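You operate a simulated robot arm through the tools that you are given. There is no shell and no other tool. Be economical: measure what you need, move in short steps, check, and stop when the job is done.

The job below is to be done with a simulated robot arm. You get a single attempt, and the scene is never put back.

Task
Set the scratched strip on the blower stand and brush strip 92 clean.
Fine: light the box to find the scratch; hold the strip by its edges, number to the back; leave the other dusty strip; brush back where it stood; light off at the end. Set down upright: brush. What is to be rubbed or washed off counts as gone when no trace of it is left.

Only the result counts: the job must be done as asked and must still hold three seconds after the hand-in. Knocking over, shifting, dropping, spilling or breaking anything else fails it.

Robot
A 6-joint arm with a two-finger parallel gripper, fixed in place. Base frame: the origin is at the foot of the arm, x ahead of it, y to its left, z up. Units: cm, rad, N and s.
With the tool pointing down near the work surface it reaches from about 18 to 76 cm from the base axis. Its first joint turns from -2.897 to 2.897 rad. Payload 3.91 kg.
The tool frame sits at the grasp point between the pads (the TCP): z along the fingers, y along the line on which they close. The tips reach 3 cm beyond it. Largest opening 11 cm; finger width 2, thickness 1; the body of the gripper, 4.8 by 11.2 cm, starts 5.5 cm behind the TCP.
Orientation is that of the tool frame in the base frame, as a unit quaternion [w, x, y, z]. With the fingers straight down and closing along the base's y, the tool's x points along the base's -x, its y along +y and its z along -z.

Tools
- The arm moves only by the tool move_arm. Its argument "moves" is a list of rows, each a list of 7 numbers: the opening in per cent of the stroke, from 0 (shut) to 100 (fully open), then the shift along the tool's x, y, z in units of 400 mm (1.0 is 400 mm), then the turn, a rotation vector about the tool's x, y, z in units of 60 degrees (1.0 is 60 degrees). In form: [[jaw, x, y, z, rx, ry, rz], ...]. A call has 1 to 10 rows; each row is the pose to reach, as a shift and turn from the pose commanded when the call began, along the tool's axes at that moment. A call with a number of a shift or a turn outside -1 to 1 is refused whole. Rows are played at 5 a second. More than 5 cm and 0.15 rad between two rows, or a gripper value outside its range, and nothing of the call is played. Where a pose cannot be reached the arm comes as near as it can. A force on the tool above 40 N (or 10 N above the force at the start of the call, whichever is more), or a blocked arm, ends the call early, and 0.2 s more pass. The fingers move at their own pace (about 4.5 cm/s each) and stop on an object; they squeeze with about 34 N. The grip force told is the motor's: it shows also when the fingers shut on nothing. Time passes only in rows, and 0.2 s behind the last, so rows that repeat a pose let the fingers close. It gives the time, the measured TCP pose, the force on the tool (base axes), the opening and the grip force at its end, in the units of the frame above (readings bear some noise), with the torque about the TCP (base axes, N m) and any sound that the robot's microphone picked up.
- Cameras (640 x 400 px; columns grow to the right, rows downward): "scene" is fixed at [4.99, -65.02, 158.82]; the picture's right is [0.96, -0.28, 0.00], its down [-0.26, -0.88, -0.39] and it looks along [0.11, 0.37, -0.92] (base axes); focal length 375 px, centre (320, 200). "wrist" rides on the gripper at [7.1, 2.2, -10.7] in the tool frame; the picture's right is [-0.29, 0.96, 0.00], its down [-0.76, -0.23, -0.61] and it looks along [-0.58, -0.18, 0.79] (tool axes); focal length 243 px, centre (320, 200). There is no depth. A picture from a camera that has moved, and an enlarged one, comes with that camera's place and axes in the base frame and with its lens.
- capture(camera): a new picture of that camera. No time passes.
- lift_body(by): slides the trunk up (or, below 0, down) by that many cm; the arm rides with it, the base frame stays. It gives what a move gives, with no picture.
- zoom(camera, box): a new picture of the part [left, top, right, bottom] of that camera's present view, enlarged. No time passes.
- finish_job(): hands the job in; it is judged then, once.

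Go step by step. Nothing tells you positions but the pictures and the camera data: compare them with the known pose of the tool, close in by small moves and look again before you grip or let go. The budget is 120 turns and 84 pictures, counting those below and the enlarged ones. Unless the task says otherwise, let go and move clear before handing in, and close with one line.

The tools are called after "Call:" as a command line: name --pt "numbers of a row" for each row, then --argument value for the rest, lists and objects as JSON in quotes. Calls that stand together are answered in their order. move_arm: Moves the arm, as the interface text tells. Its arguments: {"type":"object","properties":{"moves":{"type":"array","items":{"type":"array","items":{"type":"number"}}}},"required":["moves"]} The other tools are called the same way: lift_body (by) slides the trunk up or down; capture (camera) takes a picture; zoom (camera, box) takes an enlarged picture of a part of a camera's view; finish_job () hands the job in.

At the start:

```text
clock: 0.0
eef_pos: [14.22, -37.24, 111.05]
tcp_rot: [0.0, 0.0, 1.0, 0.0]
contact_force: [0.0, 0.2, 0.5]
torque: [0.02, 0.04, 0.0]
grip_width: 10.99
grasp_force: 0.0
trunk travel left (down, up): [-52.5, 6.5]
```

scene: 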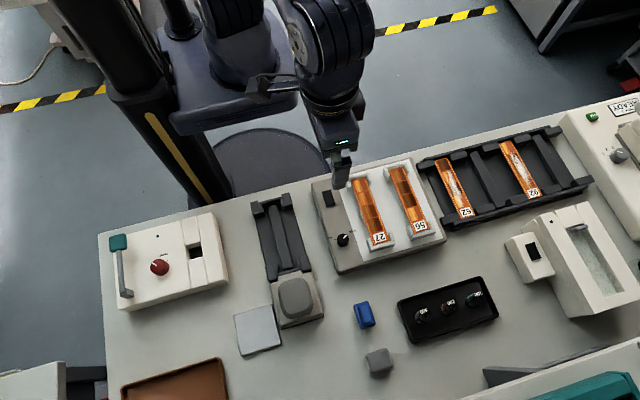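
wrist: 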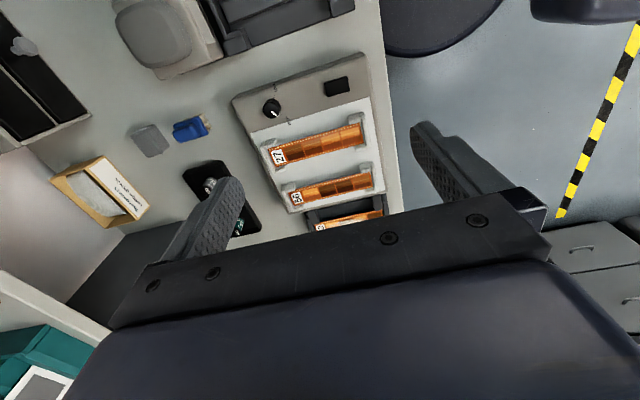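

I see a bench with a light box holding two strips (27, 56), a rack holding two more strips (92 and another), and a few devices. I'll zoom in to identify the parts before moving.

Call:
zoom --camera "scene" --box '[300, 120, 460, 280]'

Call:
zoom --camera "scene" --box '[410, 110, 610, 240]'

Call:
zoom --camera "scene" --box '[220, 180, 400, 380]'

Call:
zoom --camera "scene" --box '[340, 190, 640, 400]'

```text
2.50 times, centred on (380, 200) of scene
camera zoom: at [4.99, -65.02, 158.82], right [0.96, -0.28, 0.0], down [-0.26, -0.88, -0.39], along [0.11, 0.37, -0.92], focal length 937 px, centre (170, 200)
```

zoom: 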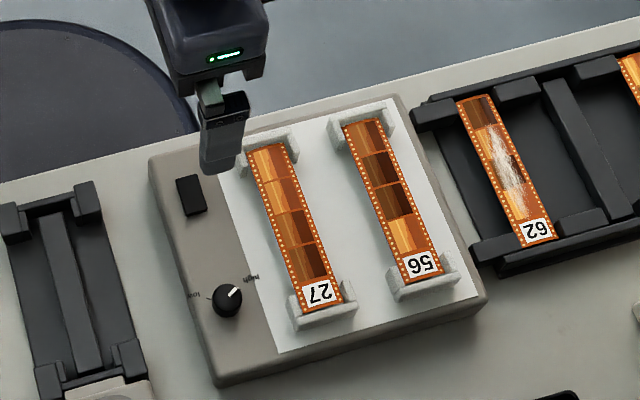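

```text
3.08 times, centred on (510, 175) of scene
camera zoom: at [4.99, -65.02, 158.82], right [0.96, -0.28, 0.0], down [-0.26, -0.88, -0.39], along [0.11, 0.37, -0.92], focal length 1153 px, centre (-265, 277)
```

zoom: 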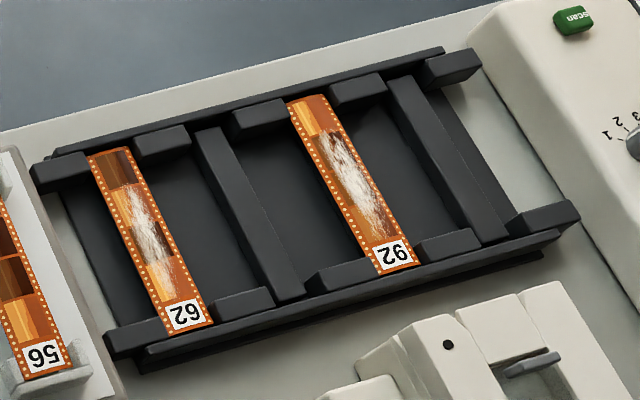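

```text
2.00 times, centred on (310, 280) of scene
camera zoom: at [4.99, -65.02, 158.82], right [0.96, -0.28, 0.0], down [-0.26, -0.88, -0.39], along [0.11, 0.37, -0.92], focal length 749 px, centre (340, 40)
```

zoom: 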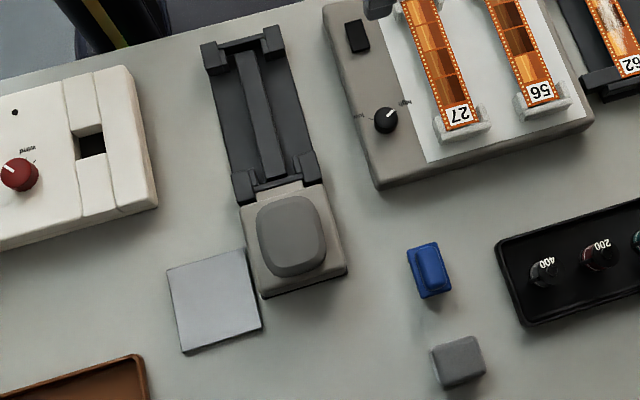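

```text
1.90 times, centred on (490, 295) of scene
camera zoom: at [4.99, -65.02, 158.82], right [0.96, -0.28, 0.0], down [-0.26, -0.88, -0.39], along [0.11, 0.37, -0.92], focal length 714 px, centre (-4, 19)
```

zoom: 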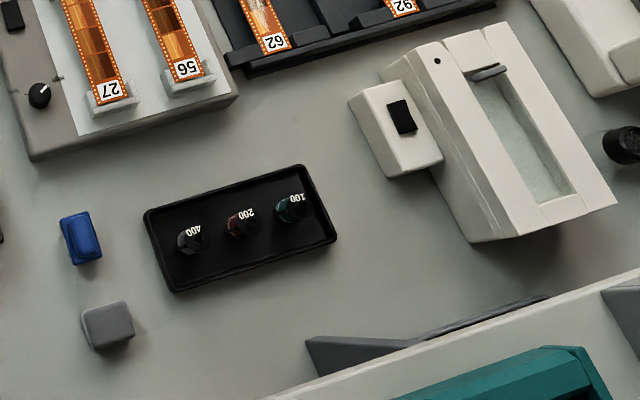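

The bench top comes out near z≈80, with the knob near (15.6, -45, 85). I'll zoom the wrist view on the light box and on the brush.

Call:
zoom --camera "wrist" --box '[220, 40, 400, 220]'

Call:
zoom --camera "wrist" --box '[110, 80, 270, 240]'

```text
2.22 times, centred on (310, 130) of wrist
camera zoom: at [7.25, -35.03, 121.82], right [0.29, 0.96, 0.0], down [0.76, -0.23, 0.61], along [0.58, -0.18, -0.79], focal length 539 px, centre (342, 356)
```

zoom: 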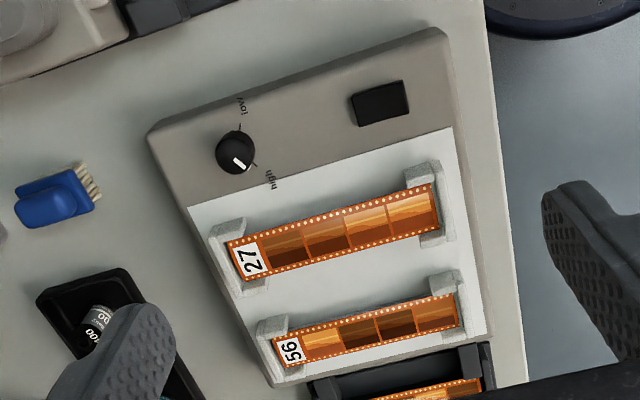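

```text
2.50 times, centred on (190, 160) of wrist
camera zoom: at [7.25, -35.03, 121.82], right [0.29, 0.96, 0.0], down [0.76, -0.23, 0.61], along [0.58, -0.18, -0.79], focal length 606 px, centre (645, 300)
```

zoom: 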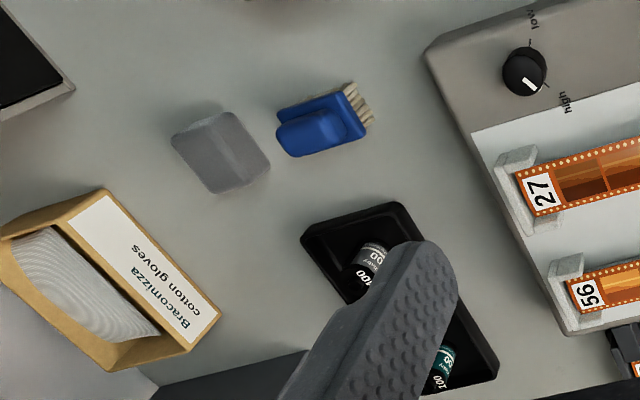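

The brush is the blue block with its bristles toward +y. The light box's black rocker is near (15.7, -35.2). I'll close the fingers and come down above the rocker.

Call:
move_arm --pt "0 -0.0375 0.05 0.1 0 0 0" --pt "0 -0.0375 0.05 0.2 0 0 0" --pt "0 -0.0375 0.05 0.3 0 0 0" --pt "0 -0.0375 0.05 0.4 0 0 0" --pt "0 -0.0375 0.05 0.45 0 0 0" --pt "0 -0.0375 0.05 0.45 0 0 0"

Call:
capture --camera "wrist"

Call:
zoom --camera "scene" --box '[300, 120, 460, 280]'

```text
clock: 1.4
eef_pos: [15.71, -35.02, 92.96]
tcp_rot: [0.0, 0.001, 1.0, 0.0]
contact_force: [-0.1, 0.0, -0.1]
torque: [0.0, -0.03, 0.03]
grip_width: 0.0
grasp_force: 13.7
trunk travel left (down, up): [-52.5, 6.5]
```

```text
75 pictures are left
camera wrist: at [8.63, -32.98, 103.65], right [0.29, 0.96, 0.0], down [0.76, -0.23, 0.61], along [0.58, -0.18, -0.79], focal length 243 px, centre (320, 200)
```

wrist: 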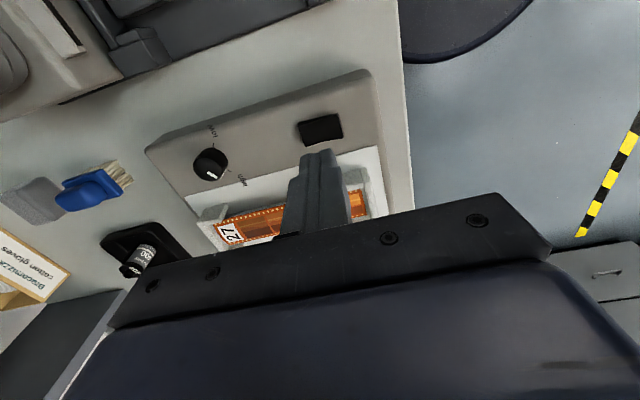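

```text
2.50 times, centred on (380, 200) of scene
camera zoom: at [4.99, -65.02, 158.82], right [0.96, -0.28, 0.0], down [-0.26, -0.88, -0.39], along [0.11, 0.37, -0.92], focal length 937 px, centre (170, 200)
```

zoom: 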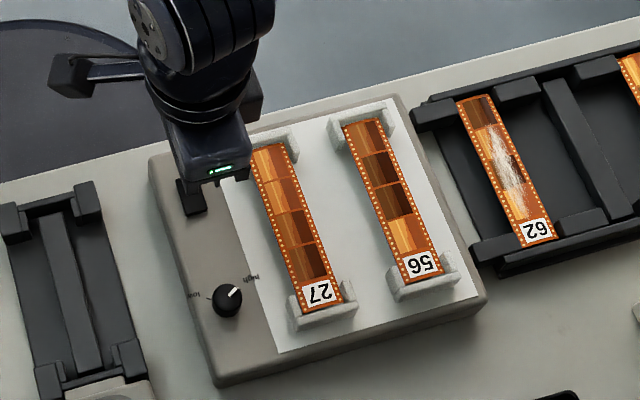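

The fingers are right over the rocker, whose top is near z≈84.8. I'll press down gently in small steps.

Call:
move_arm --pt "0 0 0.0 0.08 0 0 0" --pt "0 0 0 0.11 0 0 0" --pt "0 0 0 0.118 0 0 0" --pt "0 0 0 0.124 0 0 0" --pt "0 0 0 0.13 0 0 0" --pt "0 0 0 0.136 0 0 0" --pt "0 0 0 0.142 0 0 0" --pt "0 0 0 0.148 0 0 0"

Call:
zoom --camera "scene" --box '[300, 120, 460, 280]'

```text
clock: 2.9
eef_pos: [15.74, -35.0, 87.91]
tcp_rot: [0.001, -0.001, 1.0, -0.002]
contact_force: [-0.2, 9.6, 28.5]
torque: [0.32, 0.28, -0.1]
grip_width: 0.0
grasp_force: 34.4
trunk travel left (down, up): [-52.5, 6.5]
heard: click
stopped in row 7: the force on the tool passed its limit at 46 N (the readings are from after the stop); the commanded pose is now the measured one
```

```text
2.50 times, centred on (380, 200) of scene
camera zoom: at [4.99, -65.02, 158.82], right [0.96, -0.28, 0.0], down [-0.26, -0.88, -0.39], along [0.11, 0.37, -0.92], focal length 937 px, centre (170, 200)
```

zoom: 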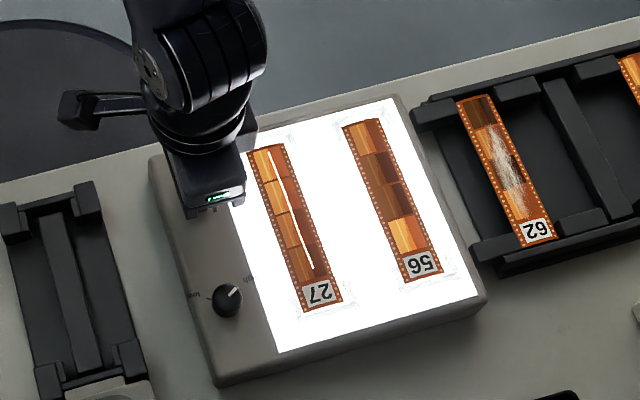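

Strip 27 shows a clear bright scratch line and 56 shows none. I'll lift off, then press again to put the light out.

Call:
move_arm --pt "0 0 0.0 -0.02 0 0 0" --pt "0 0 0 -0.04 0 0 0" --pt "0 0 0 -0.04 0 0 0"

Call:
zoom --camera "scene" --box '[340, 160, 440, 260]'

Call:
move_arm --pt "0 0 0.0 0.03 0 0 0" --pt "0 0 0 0.036 0 0 0" --pt "0 0 0 0.042 0 0 0" --pt "0 0 0 0.048 0 0 0" --pt "0 0 0 0.054 0 0 0"

Call:
move_arm --pt "0 0 0.0 -0.1 0 0 0" --pt "0 0 0 -0.2 0 0 0" --pt "0 0 0 -0.3 0 0 0" --pt "100 0 0 -0.35 0 0 0" --pt "100 0 0 -0.35 0 0 0"

Call:
capture --camera "scene"

```text
clock: 3.7
eef_pos: [15.79, -35.07, 89.35]
tcp_rot: [0.001, 0.0, 1.0, -0.001]
contact_force: [0.5, 1.2, 0.7]
torque: [0.0, -0.03, 0.01]
grip_width: 0.01
grasp_force: 33.6
trunk travel left (down, up): [-52.5, 6.5]
```

```text
4.00 times, centred on (390, 210) of scene
camera zoom: at [4.99, -65.02, 158.82], right [0.96, -0.28, 0.0], down [-0.26, -0.88, -0.39], along [0.11, 0.37, -0.92], focal length 1499 px, centre (40, 160)
```

zoom: 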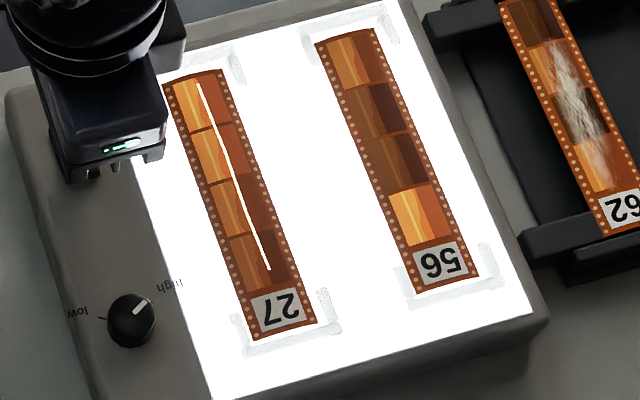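

```text
clock: 4.7
eef_pos: [15.69, -35.08, 87.92]
tcp_rot: [0.001, -0.001, 1.0, -0.005]
contact_force: [-2.5, 7.2, 25.6]
torque: [0.27, 0.27, -0.11]
grip_width: 0.02
grasp_force: 34.0
trunk travel left (down, up): [-52.5, 6.5]
heard: click, click
stopped in row 4: the force on the tool passed its limit at 46 N (the readings are from after the stop); the commanded pose is now the measured one
```

```text
clock: 5.8
eef_pos: [15.78, -35.12, 101.68]
tcp_rot: [0.0, 0.0, 1.0, -0.004]
contact_force: [0.5, 0.5, 0.1]
torque: [0.05, 0.01, 0.01]
grip_width: 5.08
grasp_force: 0.0
trunk travel left (down, up): [-52.5, 6.5]
```

```text
71 pictures are left
```

scene: 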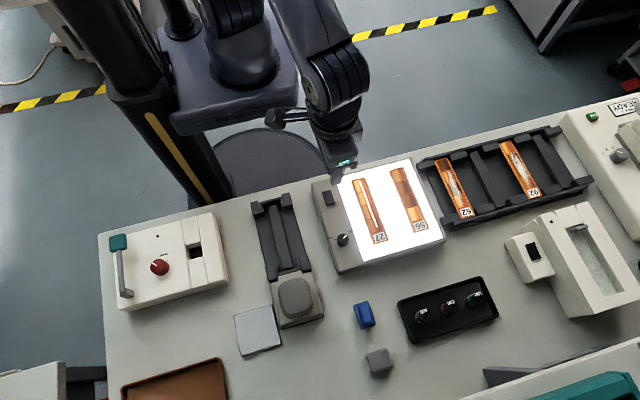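

The second press double-clicked, so the light is still on. I'll leave it for now. Next I turn the gripper to close along x and look at strip 27.

Call:
move_arm --pt "100 -0.03 -0.016 0 0 0 0.125" --pt "100 -0.06 -0.032 0 0 0 0.25" --pt "100 -0.09 -0.048 0 0 0 0.375" --pt "100 -0.12 -0.064 0 0 0 0.5" --pt "100 -0.15 -0.08 0 0 0 0.625" --pt "100 -0.18 -0.1 0 0 0 0.75" --pt "100 -0.18 -0.12 0 0 0 0.875" --pt "100 -0.18 -0.13 0 0 0 1.0"

Call:
move_arm --pt "100 0 0 0 0 0 0.125" --pt "100 0 0 0 0 0 0.25" --pt "100 0 0 0 0 0 0.375" --pt "100 0 0 0 0 0 0.5" --pt "100 0 0 0 0 0 0.5"

Call:
capture --camera "wrist"

```text
clock: 7.7
eef_pos: [23.01, -40.35, 101.71]
tcp_rot: [0.002, 0.5, 0.866, -0.003]
contact_force: [1.6, 0.9, -0.5]
torque: [0.04, 0.01, 0.02]
grip_width: 10.99
grasp_force: 0.2
trunk travel left (down, up): [-52.5, 6.5]
```

```text
clock: 8.8
eef_pos: [22.85, -40.47, 101.8]
tcp_rot: [0.004, 0.707, 0.707, -0.002]
contact_force: [-0.8, 0.1, -1.1]
torque: [-0.01, -0.01, 0.05]
grip_width: 10.99
grasp_force: 0.0
trunk travel left (down, up): [-52.5, 6.5]
```

```text
70 pictures are left
camera wrist: at [25.2, -33.27, 112.51], right [0.96, -0.29, 0.0], down [-0.23, -0.75, 0.61], along [-0.17, -0.59, -0.79], focal length 243 px, centre (320, 200)
```

wrist: 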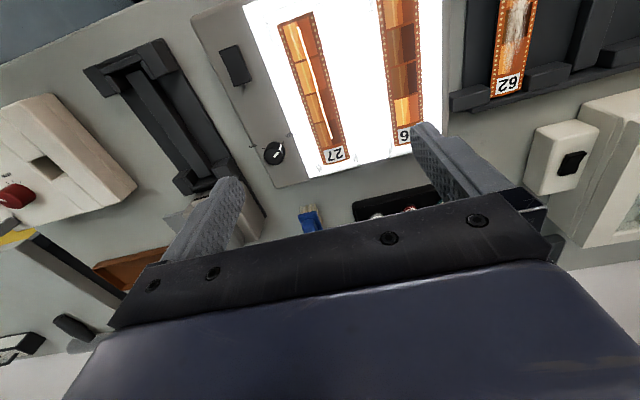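

Now I'll look closely at the strip's seat, the blower stand and the brush.

Call:
zoom --camera "wrist" --box '[240, 0, 440, 180]'

Call:
zoom --camera "wrist" --box '[80, 20, 280, 220]'

```text
2.22 times, centred on (340, 90) of wrist
camera zoom: at [25.2, -33.27, 112.51], right [0.96, -0.29, 0.0], down [-0.23, -0.75, 0.61], along [-0.17, -0.59, -0.79], focal length 539 px, centre (276, 444)
```

zoom: 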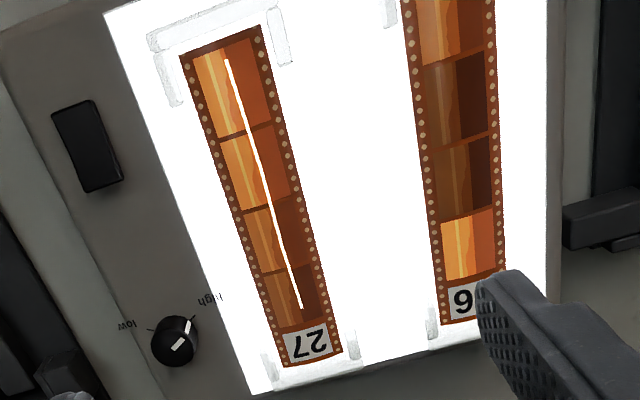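

```text
2.00 times, centred on (180, 120) of wrist
camera zoom: at [25.2, -33.27, 112.51], right [0.96, -0.29, 0.0], down [-0.23, -0.75, 0.61], along [-0.17, -0.59, -0.79], focal length 485 px, centre (600, 360)
```

zoom: 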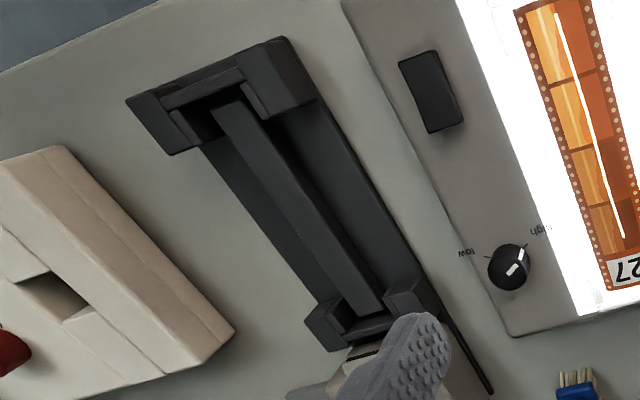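

Strip 27 spans x 21.4–24.8 and y -48.1 to -33.3, with its top near z 85.8. I'll descend over its middle at a 6 cm opening and look again.

Call:
move_arm --pt "55 0 0.005 0.1 0 0 0" --pt "55 0 0.005 0.2 0 0 0" --pt "55 0 0.005 0.295 0 0 0" --pt "55 0 0.005 0.295 0 0 0"

Call:
zoom --camera "wrist" --box '[220, 40, 440, 220]'

Call:
zoom --camera "scene" --box '[340, 160, 440, 260]'

```text
clock: 9.8
eef_pos: [23.31, -40.45, 89.92]
tcp_rot: [0.004, 0.707, 0.707, -0.001]
contact_force: [0.3, -0.4, 0.6]
torque: [0.0, 0.05, 0.0]
grip_width: 6.03
grasp_force: 0.3
trunk travel left (down, up): [-52.5, 6.5]
```

```text
2.22 times, centred on (330, 130) of wrist
camera zoom: at [25.57, -33.32, 100.64], right [0.96, -0.29, 0.0], down [-0.23, -0.76, 0.61], along [-0.17, -0.59, -0.79], focal length 539 px, centre (298, 356)
```

zoom: 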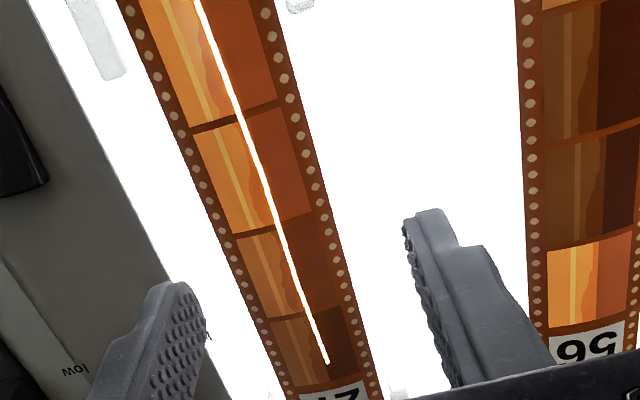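

```text
4.00 times, centred on (390, 210) of scene
camera zoom: at [4.99, -65.02, 158.82], right [0.96, -0.28, 0.0], down [-0.26, -0.88, -0.39], along [0.11, 0.37, -0.92], focal length 1499 px, centre (40, 160)
```

zoom: 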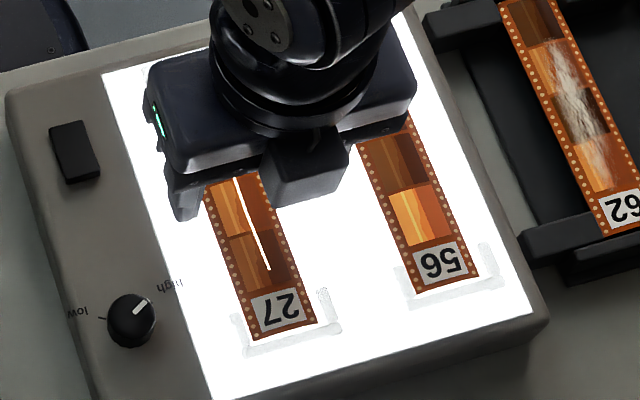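

The strip is centred between the fingers. I'll descend slowly until the tips are just above the panel.

Call:
move_arm --pt "55 0 -0.004 0.02 0 0 0" --pt "55 0 -0.004 0.035 0 0 0" --pt "55 0 -0.004 0.043 0 0 0" --pt "55 0 -0.004 0.05 0 0 0" --pt "55 0 -0.004 0.05 0 0 0"

Call:
zoom --camera "wrist" --box '[220, 40, 440, 220]'

```text
clock: 11.1
eef_pos: [23.15, -40.51, 87.98]
tcp_rot: [0.004, 0.707, 0.707, -0.002]
contact_force: [-0.4, -0.1, -0.4]
torque: [-0.02, -0.02, 0.0]
grip_width: 6.07
grasp_force: 0.0
trunk travel left (down, up): [-52.5, 6.5]
```

```text
2.22 times, centred on (330, 130) of wrist
camera zoom: at [25.32, -33.4, 98.71], right [0.96, -0.29, 0.0], down [-0.23, -0.76, 0.61], along [-0.17, -0.59, -0.79], focal length 539 px, centre (298, 356)
```

zoom: 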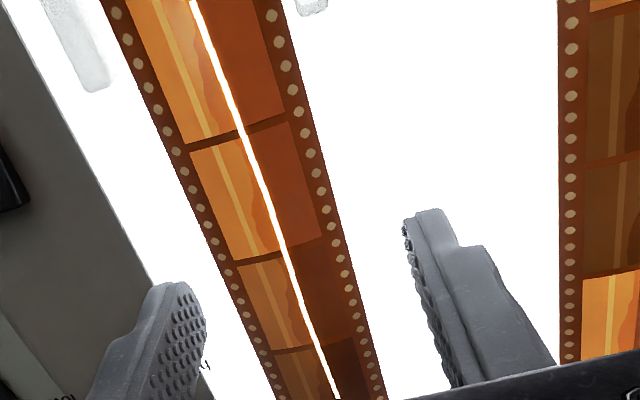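

No contact yet. I'll feel for the panel in small steps so the grip surely lies on the strip's edges.

Call:
move_arm --pt "55 0 0 0.004 0 0 0" --pt "55 0 0 0.008 0 0 0"

Call:
move_arm --pt "55 0 0 0.004 0 0 0" --pt "55 0 0 0.006 0 0 0"

```text
clock: 11.7
eef_pos: [23.03, -40.41, 87.57]
tcp_rot: [0.004, 0.707, 0.707, -0.003]
contact_force: [0.4, 0.6, -0.5]
torque: [-0.03, -0.02, 0.03]
grip_width: 6.06
grasp_force: 0.0
trunk travel left (down, up): [-52.5, 6.5]
```

```text
clock: 12.2
eef_pos: [23.06, -40.48, 87.41]
tcp_rot: [0.004, 0.707, 0.707, -0.003]
contact_force: [-0.2, -0.8, 0.2]
torque: [0.01, -0.04, 0.01]
grip_width: 6.07
grasp_force: 0.1
trunk travel left (down, up): [-52.5, 6.5]
```

Call:
move_arm --pt "55 0 0 0.005 0 0 0" --pt "55 0 0 0.008 0 0 0"

Call:
zoom --camera "wrist" --box '[220, 40, 440, 220]'

```text
clock: 12.8
eef_pos: [23.11, -40.52, 87.06]
tcp_rot: [0.004, 0.707, 0.707, -0.002]
contact_force: [-0.5, 0.3, -0.2]
torque: [0.0, -0.01, 0.02]
grip_width: 6.05
grasp_force: 0.1
trunk travel left (down, up): [-52.5, 6.5]
```

```text
2.22 times, centred on (330, 130) of wrist
camera zoom: at [25.3, -33.39, 97.79], right [0.96, -0.29, 0.0], down [-0.23, -0.76, 0.61], along [-0.17, -0.59, -0.79], focal length 539 px, centre (298, 356)
```

zoom: 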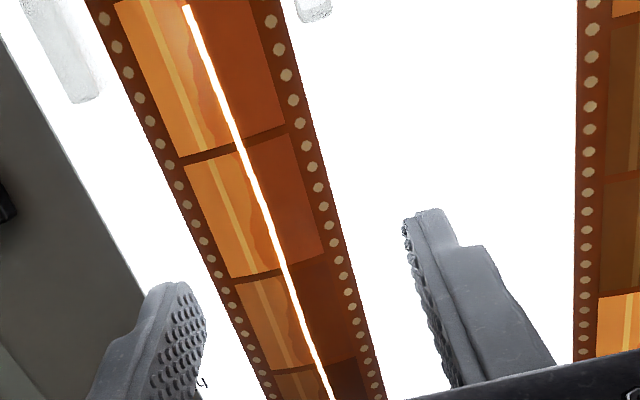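

Call:
move_arm --pt "55 0 0 0.005 0 0 0" --pt "55 0 0 0.008 0 0 0"

Call:
move_arm --pt "55 0 0 0.005 0 0 0" --pt "55 0 0 0.008 0 0 0"

```text
clock: 13.4
eef_pos: [23.0, -40.51, 87.06]
tcp_rot: [0.006, 0.707, 0.707, -0.003]
contact_force: [-1.3, 3.2, 37.8]
torque: [0.39, 1.29, -0.11]
grip_width: 6.09
grasp_force: 0.3
trunk travel left (down, up): [-52.5, 6.5]
```

```text
clock: 13.8
eef_pos: [23.08, -40.53, 87.11]
tcp_rot: [0.007, 0.706, 0.708, -0.004]
contact_force: [-2.2, 9.0, 24.4]
torque: [0.46, 0.89, -0.24]
grip_width: 6.11
grasp_force: 1.0
trunk travel left (down, up): [-52.5, 6.5]
stopped in row 1: the force on the tool passed its limit at 50 N (the readings are from after the stop); the commanded pose is now the measured one
```

The panel is at z≈84.1. I'll raise about 3 mm and close on the edges.

Call:
move_arm --pt "55 0 0 -0.007 0 0 0" --pt "55 0 0 -0.007 0 0 0"

Call:
move_arm --pt "40 0 0 0 0 0 0" --pt "36 0 0 0 0 0 0" --pt "30 0 0 0 0 0 0" --pt "25 0 0 0 0 0 0" --pt "25 0 0 0 0 0 0"

Call:
capture --camera "wrist"

```text
clock: 14.4
eef_pos: [23.16, -40.74, 87.13]
tcp_rot: [0.006, 0.706, 0.708, -0.003]
contact_force: [0.7, 0.2, 1.2]
torque: [0.01, 0.02, 0.0]
grip_width: 6.06
grasp_force: 0.0
trunk travel left (down, up): [-52.5, 6.5]
```

```text
clock: 15.6
eef_pos: [23.14, -40.81, 87.09]
tcp_rot: [0.005, 0.706, 0.708, -0.003]
contact_force: [-0.5, 0.3, -0.3]
torque: [0.01, 0.0, -0.02]
grip_width: 3.15
grasp_force: 34.0
trunk travel left (down, up): [-52.5, 6.5]
```

```text
63 pictures are left
camera wrist: at [25.37, -33.53, 97.85], right [0.96, -0.29, 0.01], down [-0.23, -0.75, 0.62], along [-0.17, -0.59, -0.79], focal length 243 px, centre (320, 200)
```

wrist: 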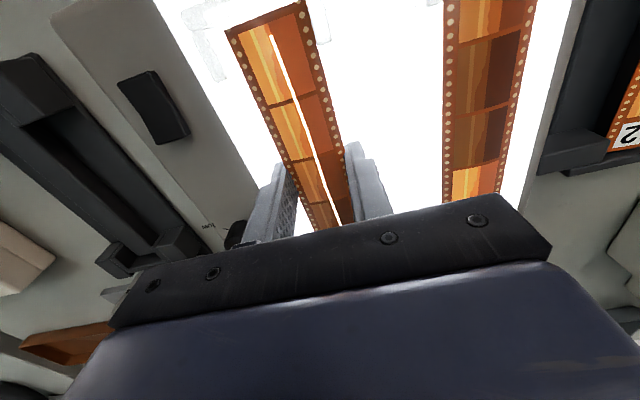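

The fingers stopped at 3.15 cm on the strip's edges. I'll lift straight up.

Call:
move_arm --pt "25 0 0 -0.025 0 0 0" --pt "25 0 0 -0.06 0 0 0" --pt "25 0 0 -0.12 0 0 0" --pt "25 0 0 -0.2 0 0 0" --pt "25 0 0 -0.25 0 0 0" --pt "25 0 0 -0.25 0 0 0"

Call:
capture --camera "wrist"

Call:
zoom --camera "scene" --box '[220, 130, 460, 290]'

```text
clock: 17.0
eef_pos: [23.02, -40.47, 97.1]
tcp_rot: [0.005, 0.706, 0.708, -0.004]
contact_force: [0.3, 0.8, -0.4]
torque: [0.01, -0.06, 0.0]
grip_width: 3.14
grasp_force: 34.0
trunk travel left (down, up): [-52.5, 6.5]
```

```text
62 pictures are left
camera wrist: at [25.25, -33.32, 107.87], right [0.96, -0.29, 0.01], down [-0.23, -0.75, 0.62], along [-0.17, -0.59, -0.79], focal length 243 px, centre (320, 200)
```

wrist: 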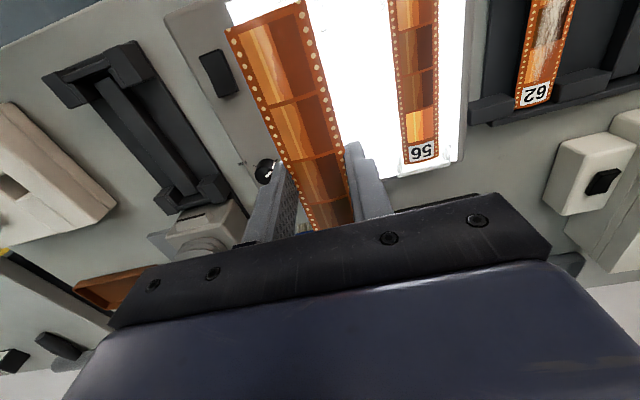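

```text
2.50 times, centred on (340, 210) of scene
camera zoom: at [4.99, -65.02, 158.82], right [0.96, -0.28, 0.0], down [-0.26, -0.88, -0.39], along [0.11, 0.37, -0.92], focal length 937 px, centre (270, 175)
```

zoom: 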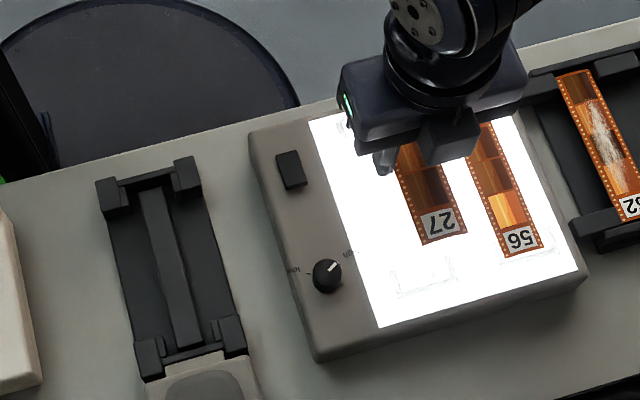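

Strip 27 is held level at about x 23. Now I'll measure the blower stand precisely from both cameras.

Call:
zoom --camera "scene" --box '[230, 185, 330, 285]'

Call:
zoom --camera "wrist" --box '[40, 30, 240, 230]'

```text
4.00 times, centred on (280, 235) of scene
camera zoom: at [4.99, -65.02, 158.82], right [0.96, -0.28, 0.0], down [-0.26, -0.88, -0.39], along [0.11, 0.37, -0.92], focal length 1499 px, centre (480, 60)
```

zoom: 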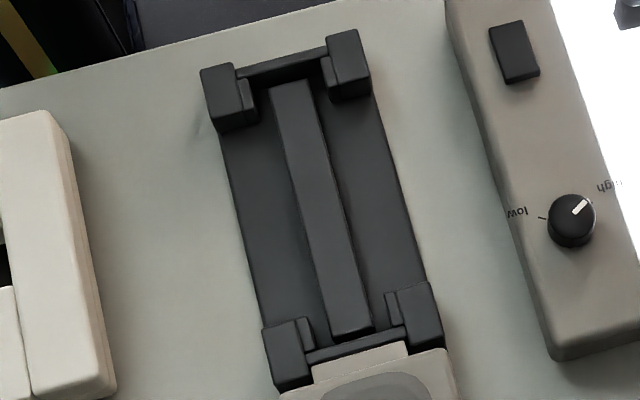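

```text
2.00 times, centred on (140, 130) of wrist
camera zoom: at [25.25, -33.32, 107.87], right [0.96, -0.29, 0.01], down [-0.23, -0.75, 0.62], along [-0.17, -0.59, -0.79], focal length 485 px, centre (680, 340)
```

zoom: 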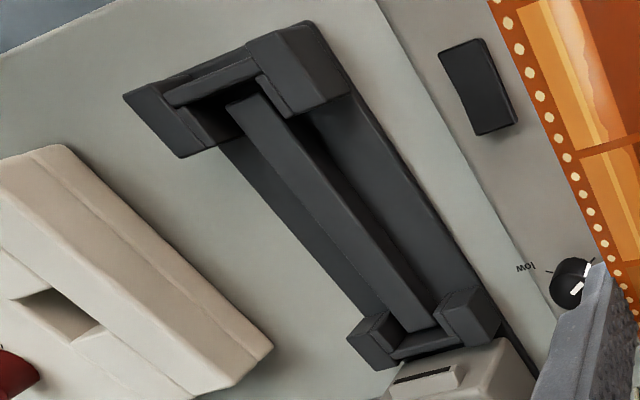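

I need finer detail on the stand's end brackets and on how the strips sit in the rack, so I'll enlarge those.

Call:
zoom --camera "scene" --box '[270, 186, 334, 226]'

Call:
zoom --camera "scene" --box '[280, 244, 344, 284]'

Call:
zoom --camera "scene" --box '[430, 190, 494, 230]'

```text
10.00 times, centred on (302, 206) of scene
camera zoom: at [4.99, -65.02, 158.82], right [0.96, -0.28, 0.0], down [-0.26, -0.88, -0.39], along [0.11, 0.37, -0.92], focal length 3747 px, centre (500, 140)
```

zoom: 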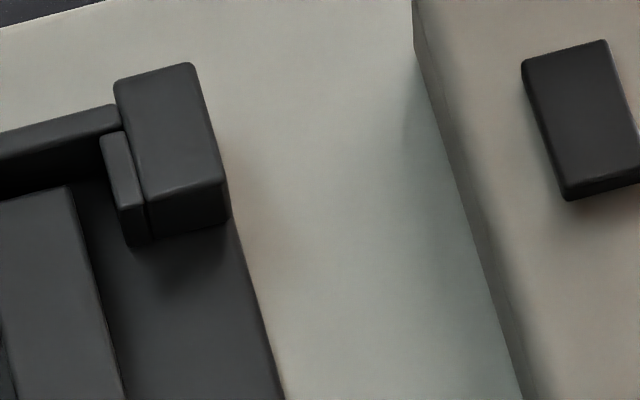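

```text
10.00 times, centred on (312, 264) of scene
camera zoom: at [4.99, -65.02, 158.82], right [0.96, -0.28, 0.0], down [-0.26, -0.88, -0.39], along [0.11, 0.37, -0.92], focal length 3747 px, centre (400, -440)
```

zoom: 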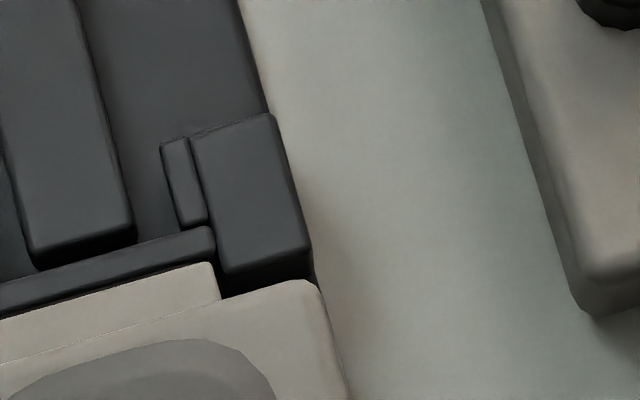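

```text
10.00 times, centred on (462, 210) of scene
camera zoom: at [4.99, -65.02, 158.82], right [0.96, -0.28, 0.0], down [-0.26, -0.88, -0.39], along [0.11, 0.37, -0.92], focal length 3747 px, centre (-1100, 100)
```

zoom: 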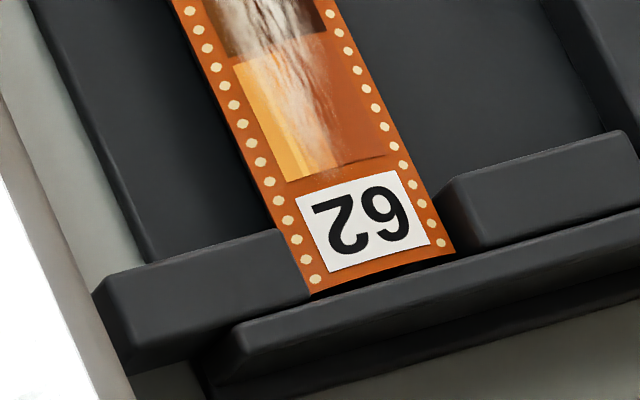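

The stand is centred near x≈3.5, y≈-39.9, and its rib top is near z≈81.7. I'll carry strip 27 over at height and then check.

Call:
move_arm --pt "25 0 -0.08 0 0 0 0" --pt "25 0 -0.17 0 0 0 0" --pt "25 0.003 -0.27 0 0 0 0" --pt "25 0.006 -0.37 0 0 0 0" --pt "25 0.0075 -0.45 0 0 0 0" --pt "25 0.0075 -0.4875 0 0 0 0" --pt "25 0.0075 -0.4875 0.1 0 0 0" --pt "25 0.0075 -0.4875 0.16 0 0 0" --pt "25 0.0075 -0.4875 0.16 0 0 0"

Call:
capture --camera "wrist"

Call:
zoom --camera "scene" --box '[230, 185, 330, 285]'

```text
clock: 19.0
eef_pos: [3.67, -40.31, 90.59]
tcp_rot: [0.006, 0.706, 0.708, -0.003]
contact_force: [0.7, 0.1, -0.7]
torque: [0.0, 0.02, -0.01]
grip_width: 3.16
grasp_force: 33.8
trunk travel left (down, up): [-52.5, 6.5]
```

```text
55 pictures are left
camera wrist: at [5.82, -33.1, 101.28], right [0.96, -0.29, 0.01], down [-0.23, -0.75, 0.62], along [-0.17, -0.59, -0.79], focal length 243 px, centre (320, 200)
```

wrist: 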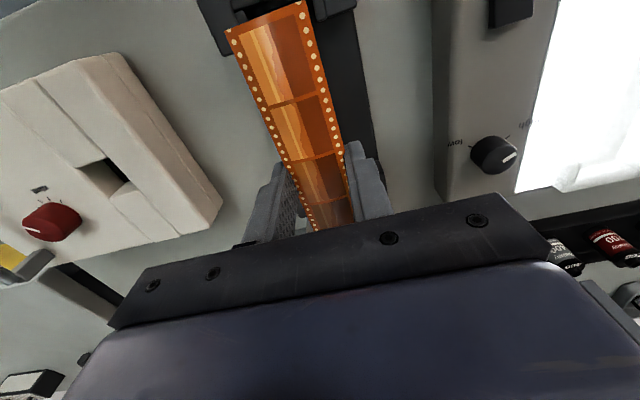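

```text
4.00 times, centred on (280, 235) of scene
camera zoom: at [4.99, -65.02, 158.82], right [0.96, -0.28, 0.0], down [-0.26, -0.88, -0.39], along [0.11, 0.37, -0.92], focal length 1499 px, centre (480, 60)
```

zoom: 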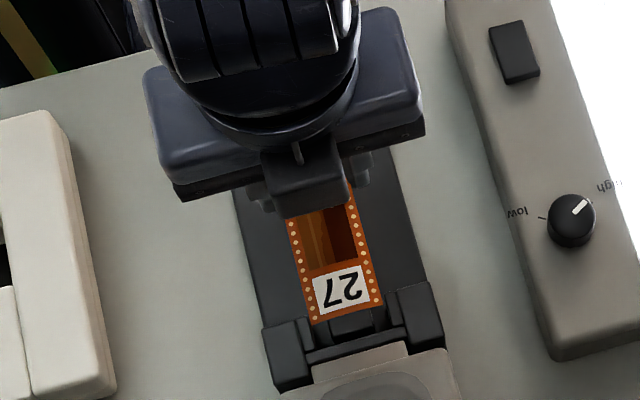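

The strip's number end is at y≈-47.4, so I'll shift +0.3 in y and -0.1 in x. Then I'll descend to just above the guides.

Call:
move_arm --pt "25 0.0075 -0.003 0.04 0 0 0" --pt "25 0.0075 -0.003 0.08 0 0 0" --pt "25 0.0075 -0.003 0.11 0 0 0" --pt "25 0.0075 -0.003 0.11 0 0 0"

Call:
zoom --camera "wrist" --box '[200, 0, 360, 100]'

Call:
zoom --camera "scene" --box '[250, 230, 330, 280]'

```text
clock: 20.0
eef_pos: [3.55, -40.0, 86.22]
tcp_rot: [0.005, 0.707, 0.707, -0.004]
contact_force: [0.9, 1.0, -0.5]
torque: [-0.03, -0.03, 0.02]
grip_width: 3.14
grasp_force: 34.1
trunk travel left (down, up): [-52.5, 6.5]
```

```text
4.00 times, centred on (280, 50) of wrist
camera zoom: at [5.78, -32.85, 96.94], right [0.96, -0.29, 0.01], down [-0.23, -0.75, 0.62], along [-0.17, -0.59, -0.79], focal length 970 px, centre (480, 800)
```

zoom: 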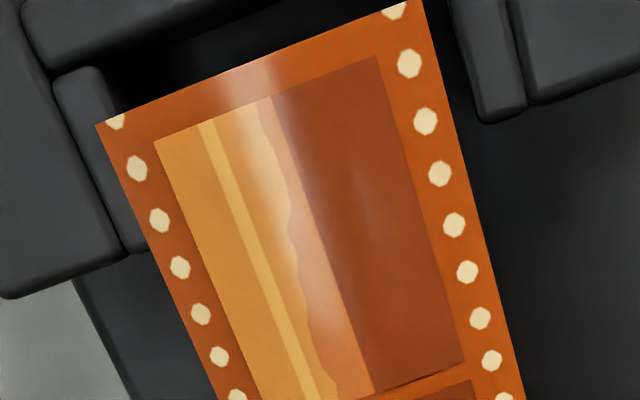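

```text
8.00 times, centred on (290, 255) of scene
camera zoom: at [4.99, -65.02, 158.82], right [0.96, -0.28, 0.0], down [-0.26, -0.88, -0.39], along [0.11, 0.37, -0.92], focal length 2997 px, centre (560, -240)
```

zoom: 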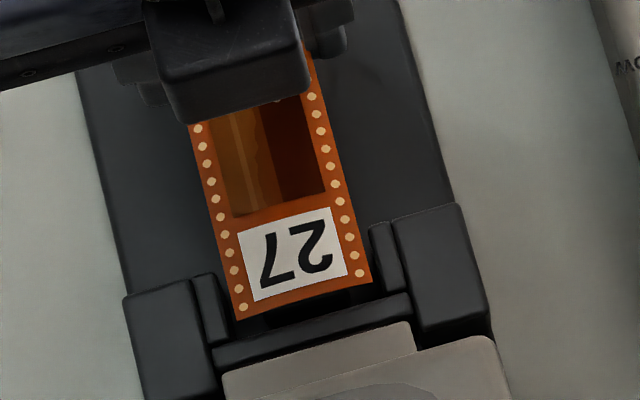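

The strip is centred over the guides with about half a centimetre of slack fore and aft. I'll lower slowly until it touches.

Call:
move_arm --pt "25 0 0 0.015 0 0 0" --pt "25 0 0 0.03 0 0 0" --pt "25 0 0 0.038 0 0 0" --pt "25 0 0 0.038 0 0 0"

Call:
zoom --camera "wrist" --box '[200, 0, 360, 100]'

Call:
zoom --camera "scene" --box '[250, 230, 330, 280]'

```text
clock: 21.0
eef_pos: [3.64, -40.07, 84.95]
tcp_rot: [0.006, 0.706, 0.708, -0.003]
contact_force: [-0.4, -1.1, -0.7]
torque: [0.0, 0.0, -0.01]
grip_width: 3.16
grasp_force: 33.8
trunk travel left (down, up): [-52.5, 6.5]
```

```text
4.00 times, centred on (280, 50) of wrist
camera zoom: at [5.81, -32.91, 95.44], right [0.96, -0.29, 0.01], down [-0.23, -0.75, 0.62], along [-0.17, -0.59, -0.79], focal length 970 px, centre (480, 800)
```

zoom: 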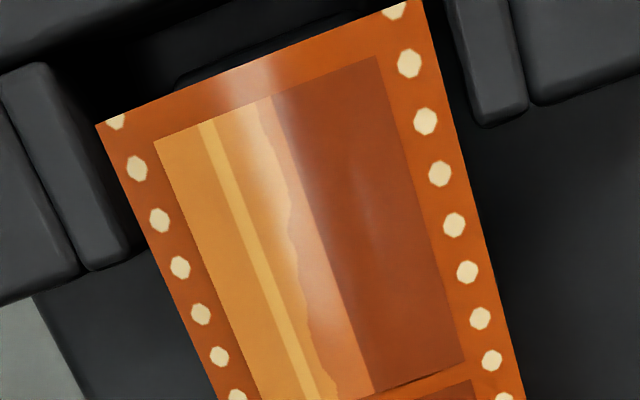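

```text
8.00 times, centred on (290, 255) of scene
camera zoom: at [4.99, -65.02, 158.82], right [0.96, -0.28, 0.0], down [-0.26, -0.88, -0.39], along [0.11, 0.37, -0.92], focal length 2997 px, centre (560, -240)
```

zoom: 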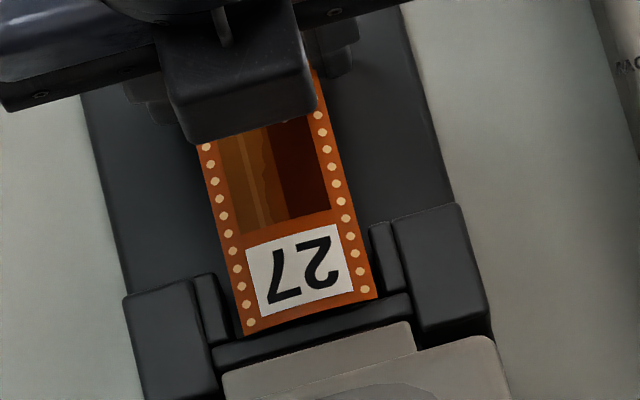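

Call:
move_arm --pt "25 0 0 0.005 0 0 0" --pt "25 0 0 0.01 0 0 0" --pt "25 0 0 0.015 0 0 0" --pt "25 0 0 0.015 0 0 0"

Call:
move_arm --pt "25 0 0 0.005 0 0 0" --pt "25 0 0 0.01 0 0 0" --pt "25 0 0 0.01 0 0 0"

Call:
zoom --camera "scene" --box '[250, 230, 330, 280]'

```text
clock: 22.0
eef_pos: [3.58, -40.06, 84.34]
tcp_rot: [0.007, 0.707, 0.707, -0.004]
contact_force: [0.5, -0.1, 12.0]
torque: [-0.86, -0.03, 0.03]
grip_width: 3.16
grasp_force: 33.6
trunk travel left (down, up): [-52.5, 6.5]
```

```text
clock: 22.8
eef_pos: [3.45, -40.23, 83.91]
tcp_rot: [0.006, 0.707, 0.707, -0.003]
contact_force: [1.0, -0.7, 14.6]
torque: [-0.47, 0.01, 0.07]
grip_width: 3.14
grasp_force: 34.1
trunk travel left (down, up): [-52.5, 6.5]
```

```text
8.00 times, centred on (290, 255) of scene
camera zoom: at [4.99, -65.02, 158.82], right [0.96, -0.28, 0.0], down [-0.26, -0.88, -0.39], along [0.11, 0.37, -0.92], focal length 2997 px, centre (560, -240)
```

zoom: 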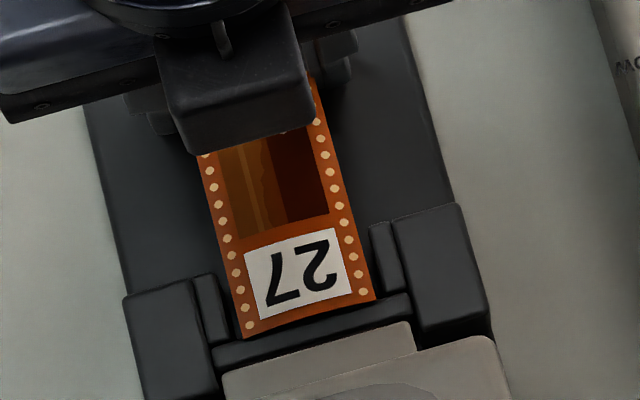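

The strip has touched at the number end first, with 12–15 N. I'll look closer before letting go.

Call:
zoom --camera "scene" --box '[268, 248, 308, 273]'

Call:
zoom --camera "wrist" --box '[200, 0, 360, 100]'

```text
16.00 times, centred on (288, 260) of scene
camera zoom: at [4.99, -65.02, 158.82], right [0.96, -0.28, 0.0], down [-0.26, -0.88, -0.39], along [0.11, 0.37, -0.92], focal length 5994 px, centre (832, -768)
```

zoom: 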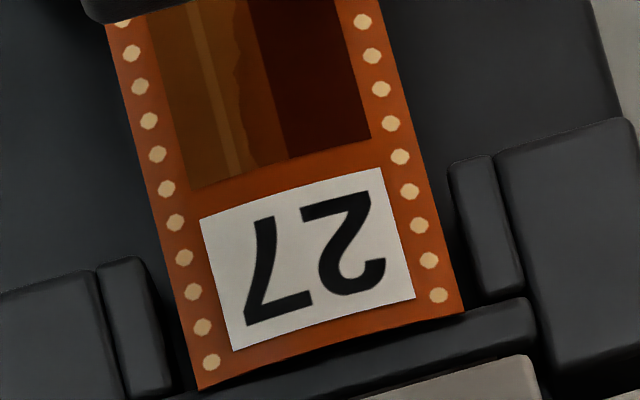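

```text
4.00 times, centred on (280, 50) of wrist
camera zoom: at [5.71, -32.9, 94.52], right [0.96, -0.29, 0.01], down [-0.23, -0.75, 0.62], along [-0.17, -0.59, -0.79], focal length 970 px, centre (480, 800)
```

zoom: 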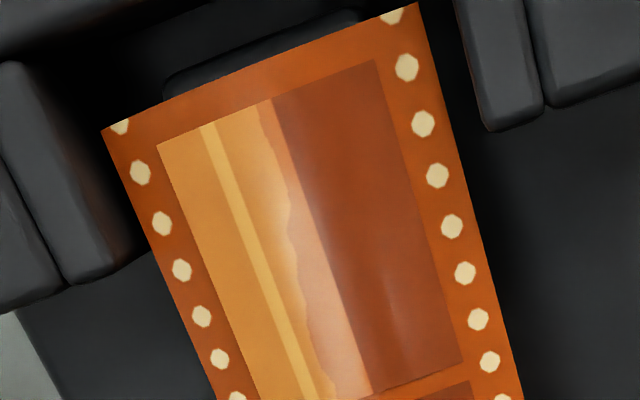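

The number end sits just inside the front stop and the strip rests on the rib. I'll ease the pressure and open the fingers.

Call:
move_arm --pt "25 0 0 -0.004 0 0 0" --pt "32 0 0 -0.004 0 0 0" --pt "40 0 0 -0.004 0 0 0" --pt "50 0 0 -0.004 0 0 0" --pt "50 0 0 -0.004 0 0 0" --pt "50 0 0 -0.004 0 0 0"

Call:
move_arm --pt "50 0 0 -0.02 0 0 0" --pt "50 0 0 -0.06 0 0 0" --pt "50 0 0 -0.15 0 0 0" --pt "50 0 0 -0.25 0 0 0" --pt "50 0 0 -0.35 0 0 0" --pt "50 0 0 -0.35 0 0 0"

Call:
capture --camera "wrist"

```text
clock: 24.2
eef_pos: [3.45, -40.19, 83.98]
tcp_rot: [0.006, 0.706, 0.708, -0.003]
contact_force: [0.0, 0.2, 0.8]
torque: [-0.04, -0.02, 0.0]
grip_width: 5.48
grasp_force: 0.1
trunk travel left (down, up): [-52.5, 6.5]
```

```text
clock: 25.6
eef_pos: [3.77, -40.14, 97.75]
tcp_rot: [0.005, 0.707, 0.708, -0.003]
contact_force: [0.4, 0.4, 0.0]
torque: [-0.03, 0.0, 0.01]
grip_width: 5.5
grasp_force: 0.0
trunk travel left (down, up): [-52.5, 6.5]
```

```text
46 pictures are left
camera wrist: at [5.85, -32.83, 108.5], right [0.96, -0.29, 0.01], down [-0.23, -0.75, 0.62], along [-0.17, -0.59, -0.79], focal length 243 px, centre (320, 200)
```

wrist: 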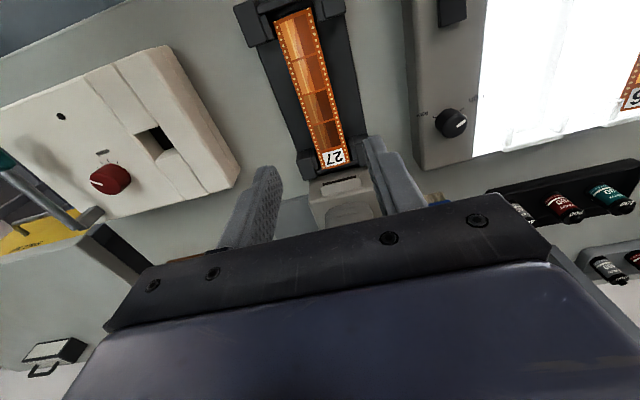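

Call:
zoom --camera "wrist" --box '[230, 0, 390, 180]'

Call:
zoom --camera "scene" --box '[320, 280, 430, 390]'

```text
2.22 times, centred on (310, 90) of wrist
camera zoom: at [5.85, -32.83, 108.5], right [0.96, -0.29, 0.01], down [-0.23, -0.75, 0.62], along [-0.17, -0.59, -0.79], focal length 539 px, centre (342, 444)
```

zoom: 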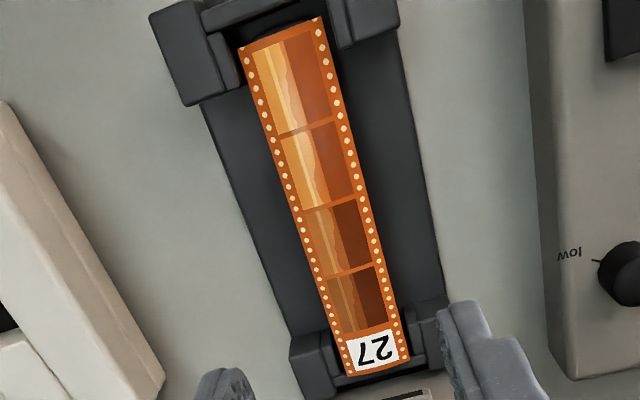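

```text
3.64 times, centred on (375, 335) of scene
camera zoom: at [4.99, -65.02, 158.82], right [0.96, -0.28, 0.0], down [-0.26, -0.88, -0.39], along [0.11, 0.37, -0.92], focal length 1362 px, centre (120, -291)
```

zoom: 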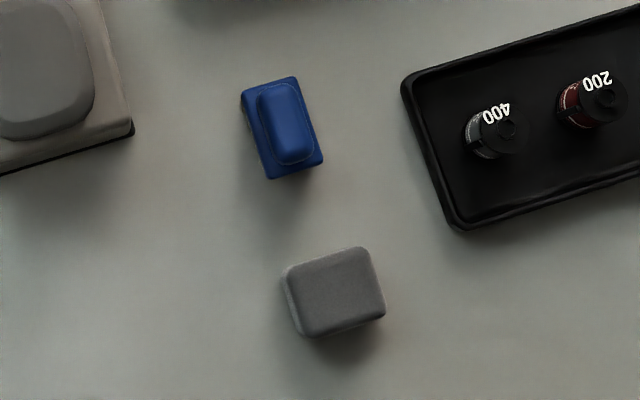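

Strip 27 lies properly in the blower stand with its number to the back. The brush stands on its bristles near (15.3, -60.4), so I'll move above it.

Call:
move_arm --pt "60 -0.08 0.05 0 0 0 0" --pt "60 -0.17 0.1 0 0 0 0" --pt "60 -0.26 0.15 0 0 0 0" --pt "60 -0.35 0.2 0 0 0 0" --pt "60 -0.43 0.25 0 0 0 0" --pt "60 -0.505 0.2925 0 0 0 0" --pt "60 -0.505 0.2925 0.02 0 0 0"

Call:
capture --camera "wrist"

```text
clock: 27.2
eef_pos: [15.27, -60.1, 97.49]
tcp_rot: [0.005, 0.707, 0.707, -0.003]
contact_force: [0.0, 0.0, 0.5]
torque: [0.03, 0.01, 0.01]
grip_width: 6.59
grasp_force: 0.1
trunk travel left (down, up): [-52.5, 6.5]
```

```text
43 pictures are left
camera wrist: at [17.47, -52.96, 108.16], right [0.96, -0.29, 0.01], down [-0.23, -0.75, 0.62], along [-0.17, -0.59, -0.79], focal length 243 px, centre (320, 200)
```

wrist: 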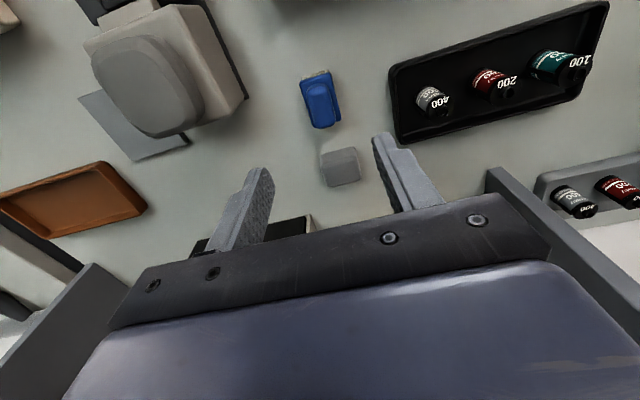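

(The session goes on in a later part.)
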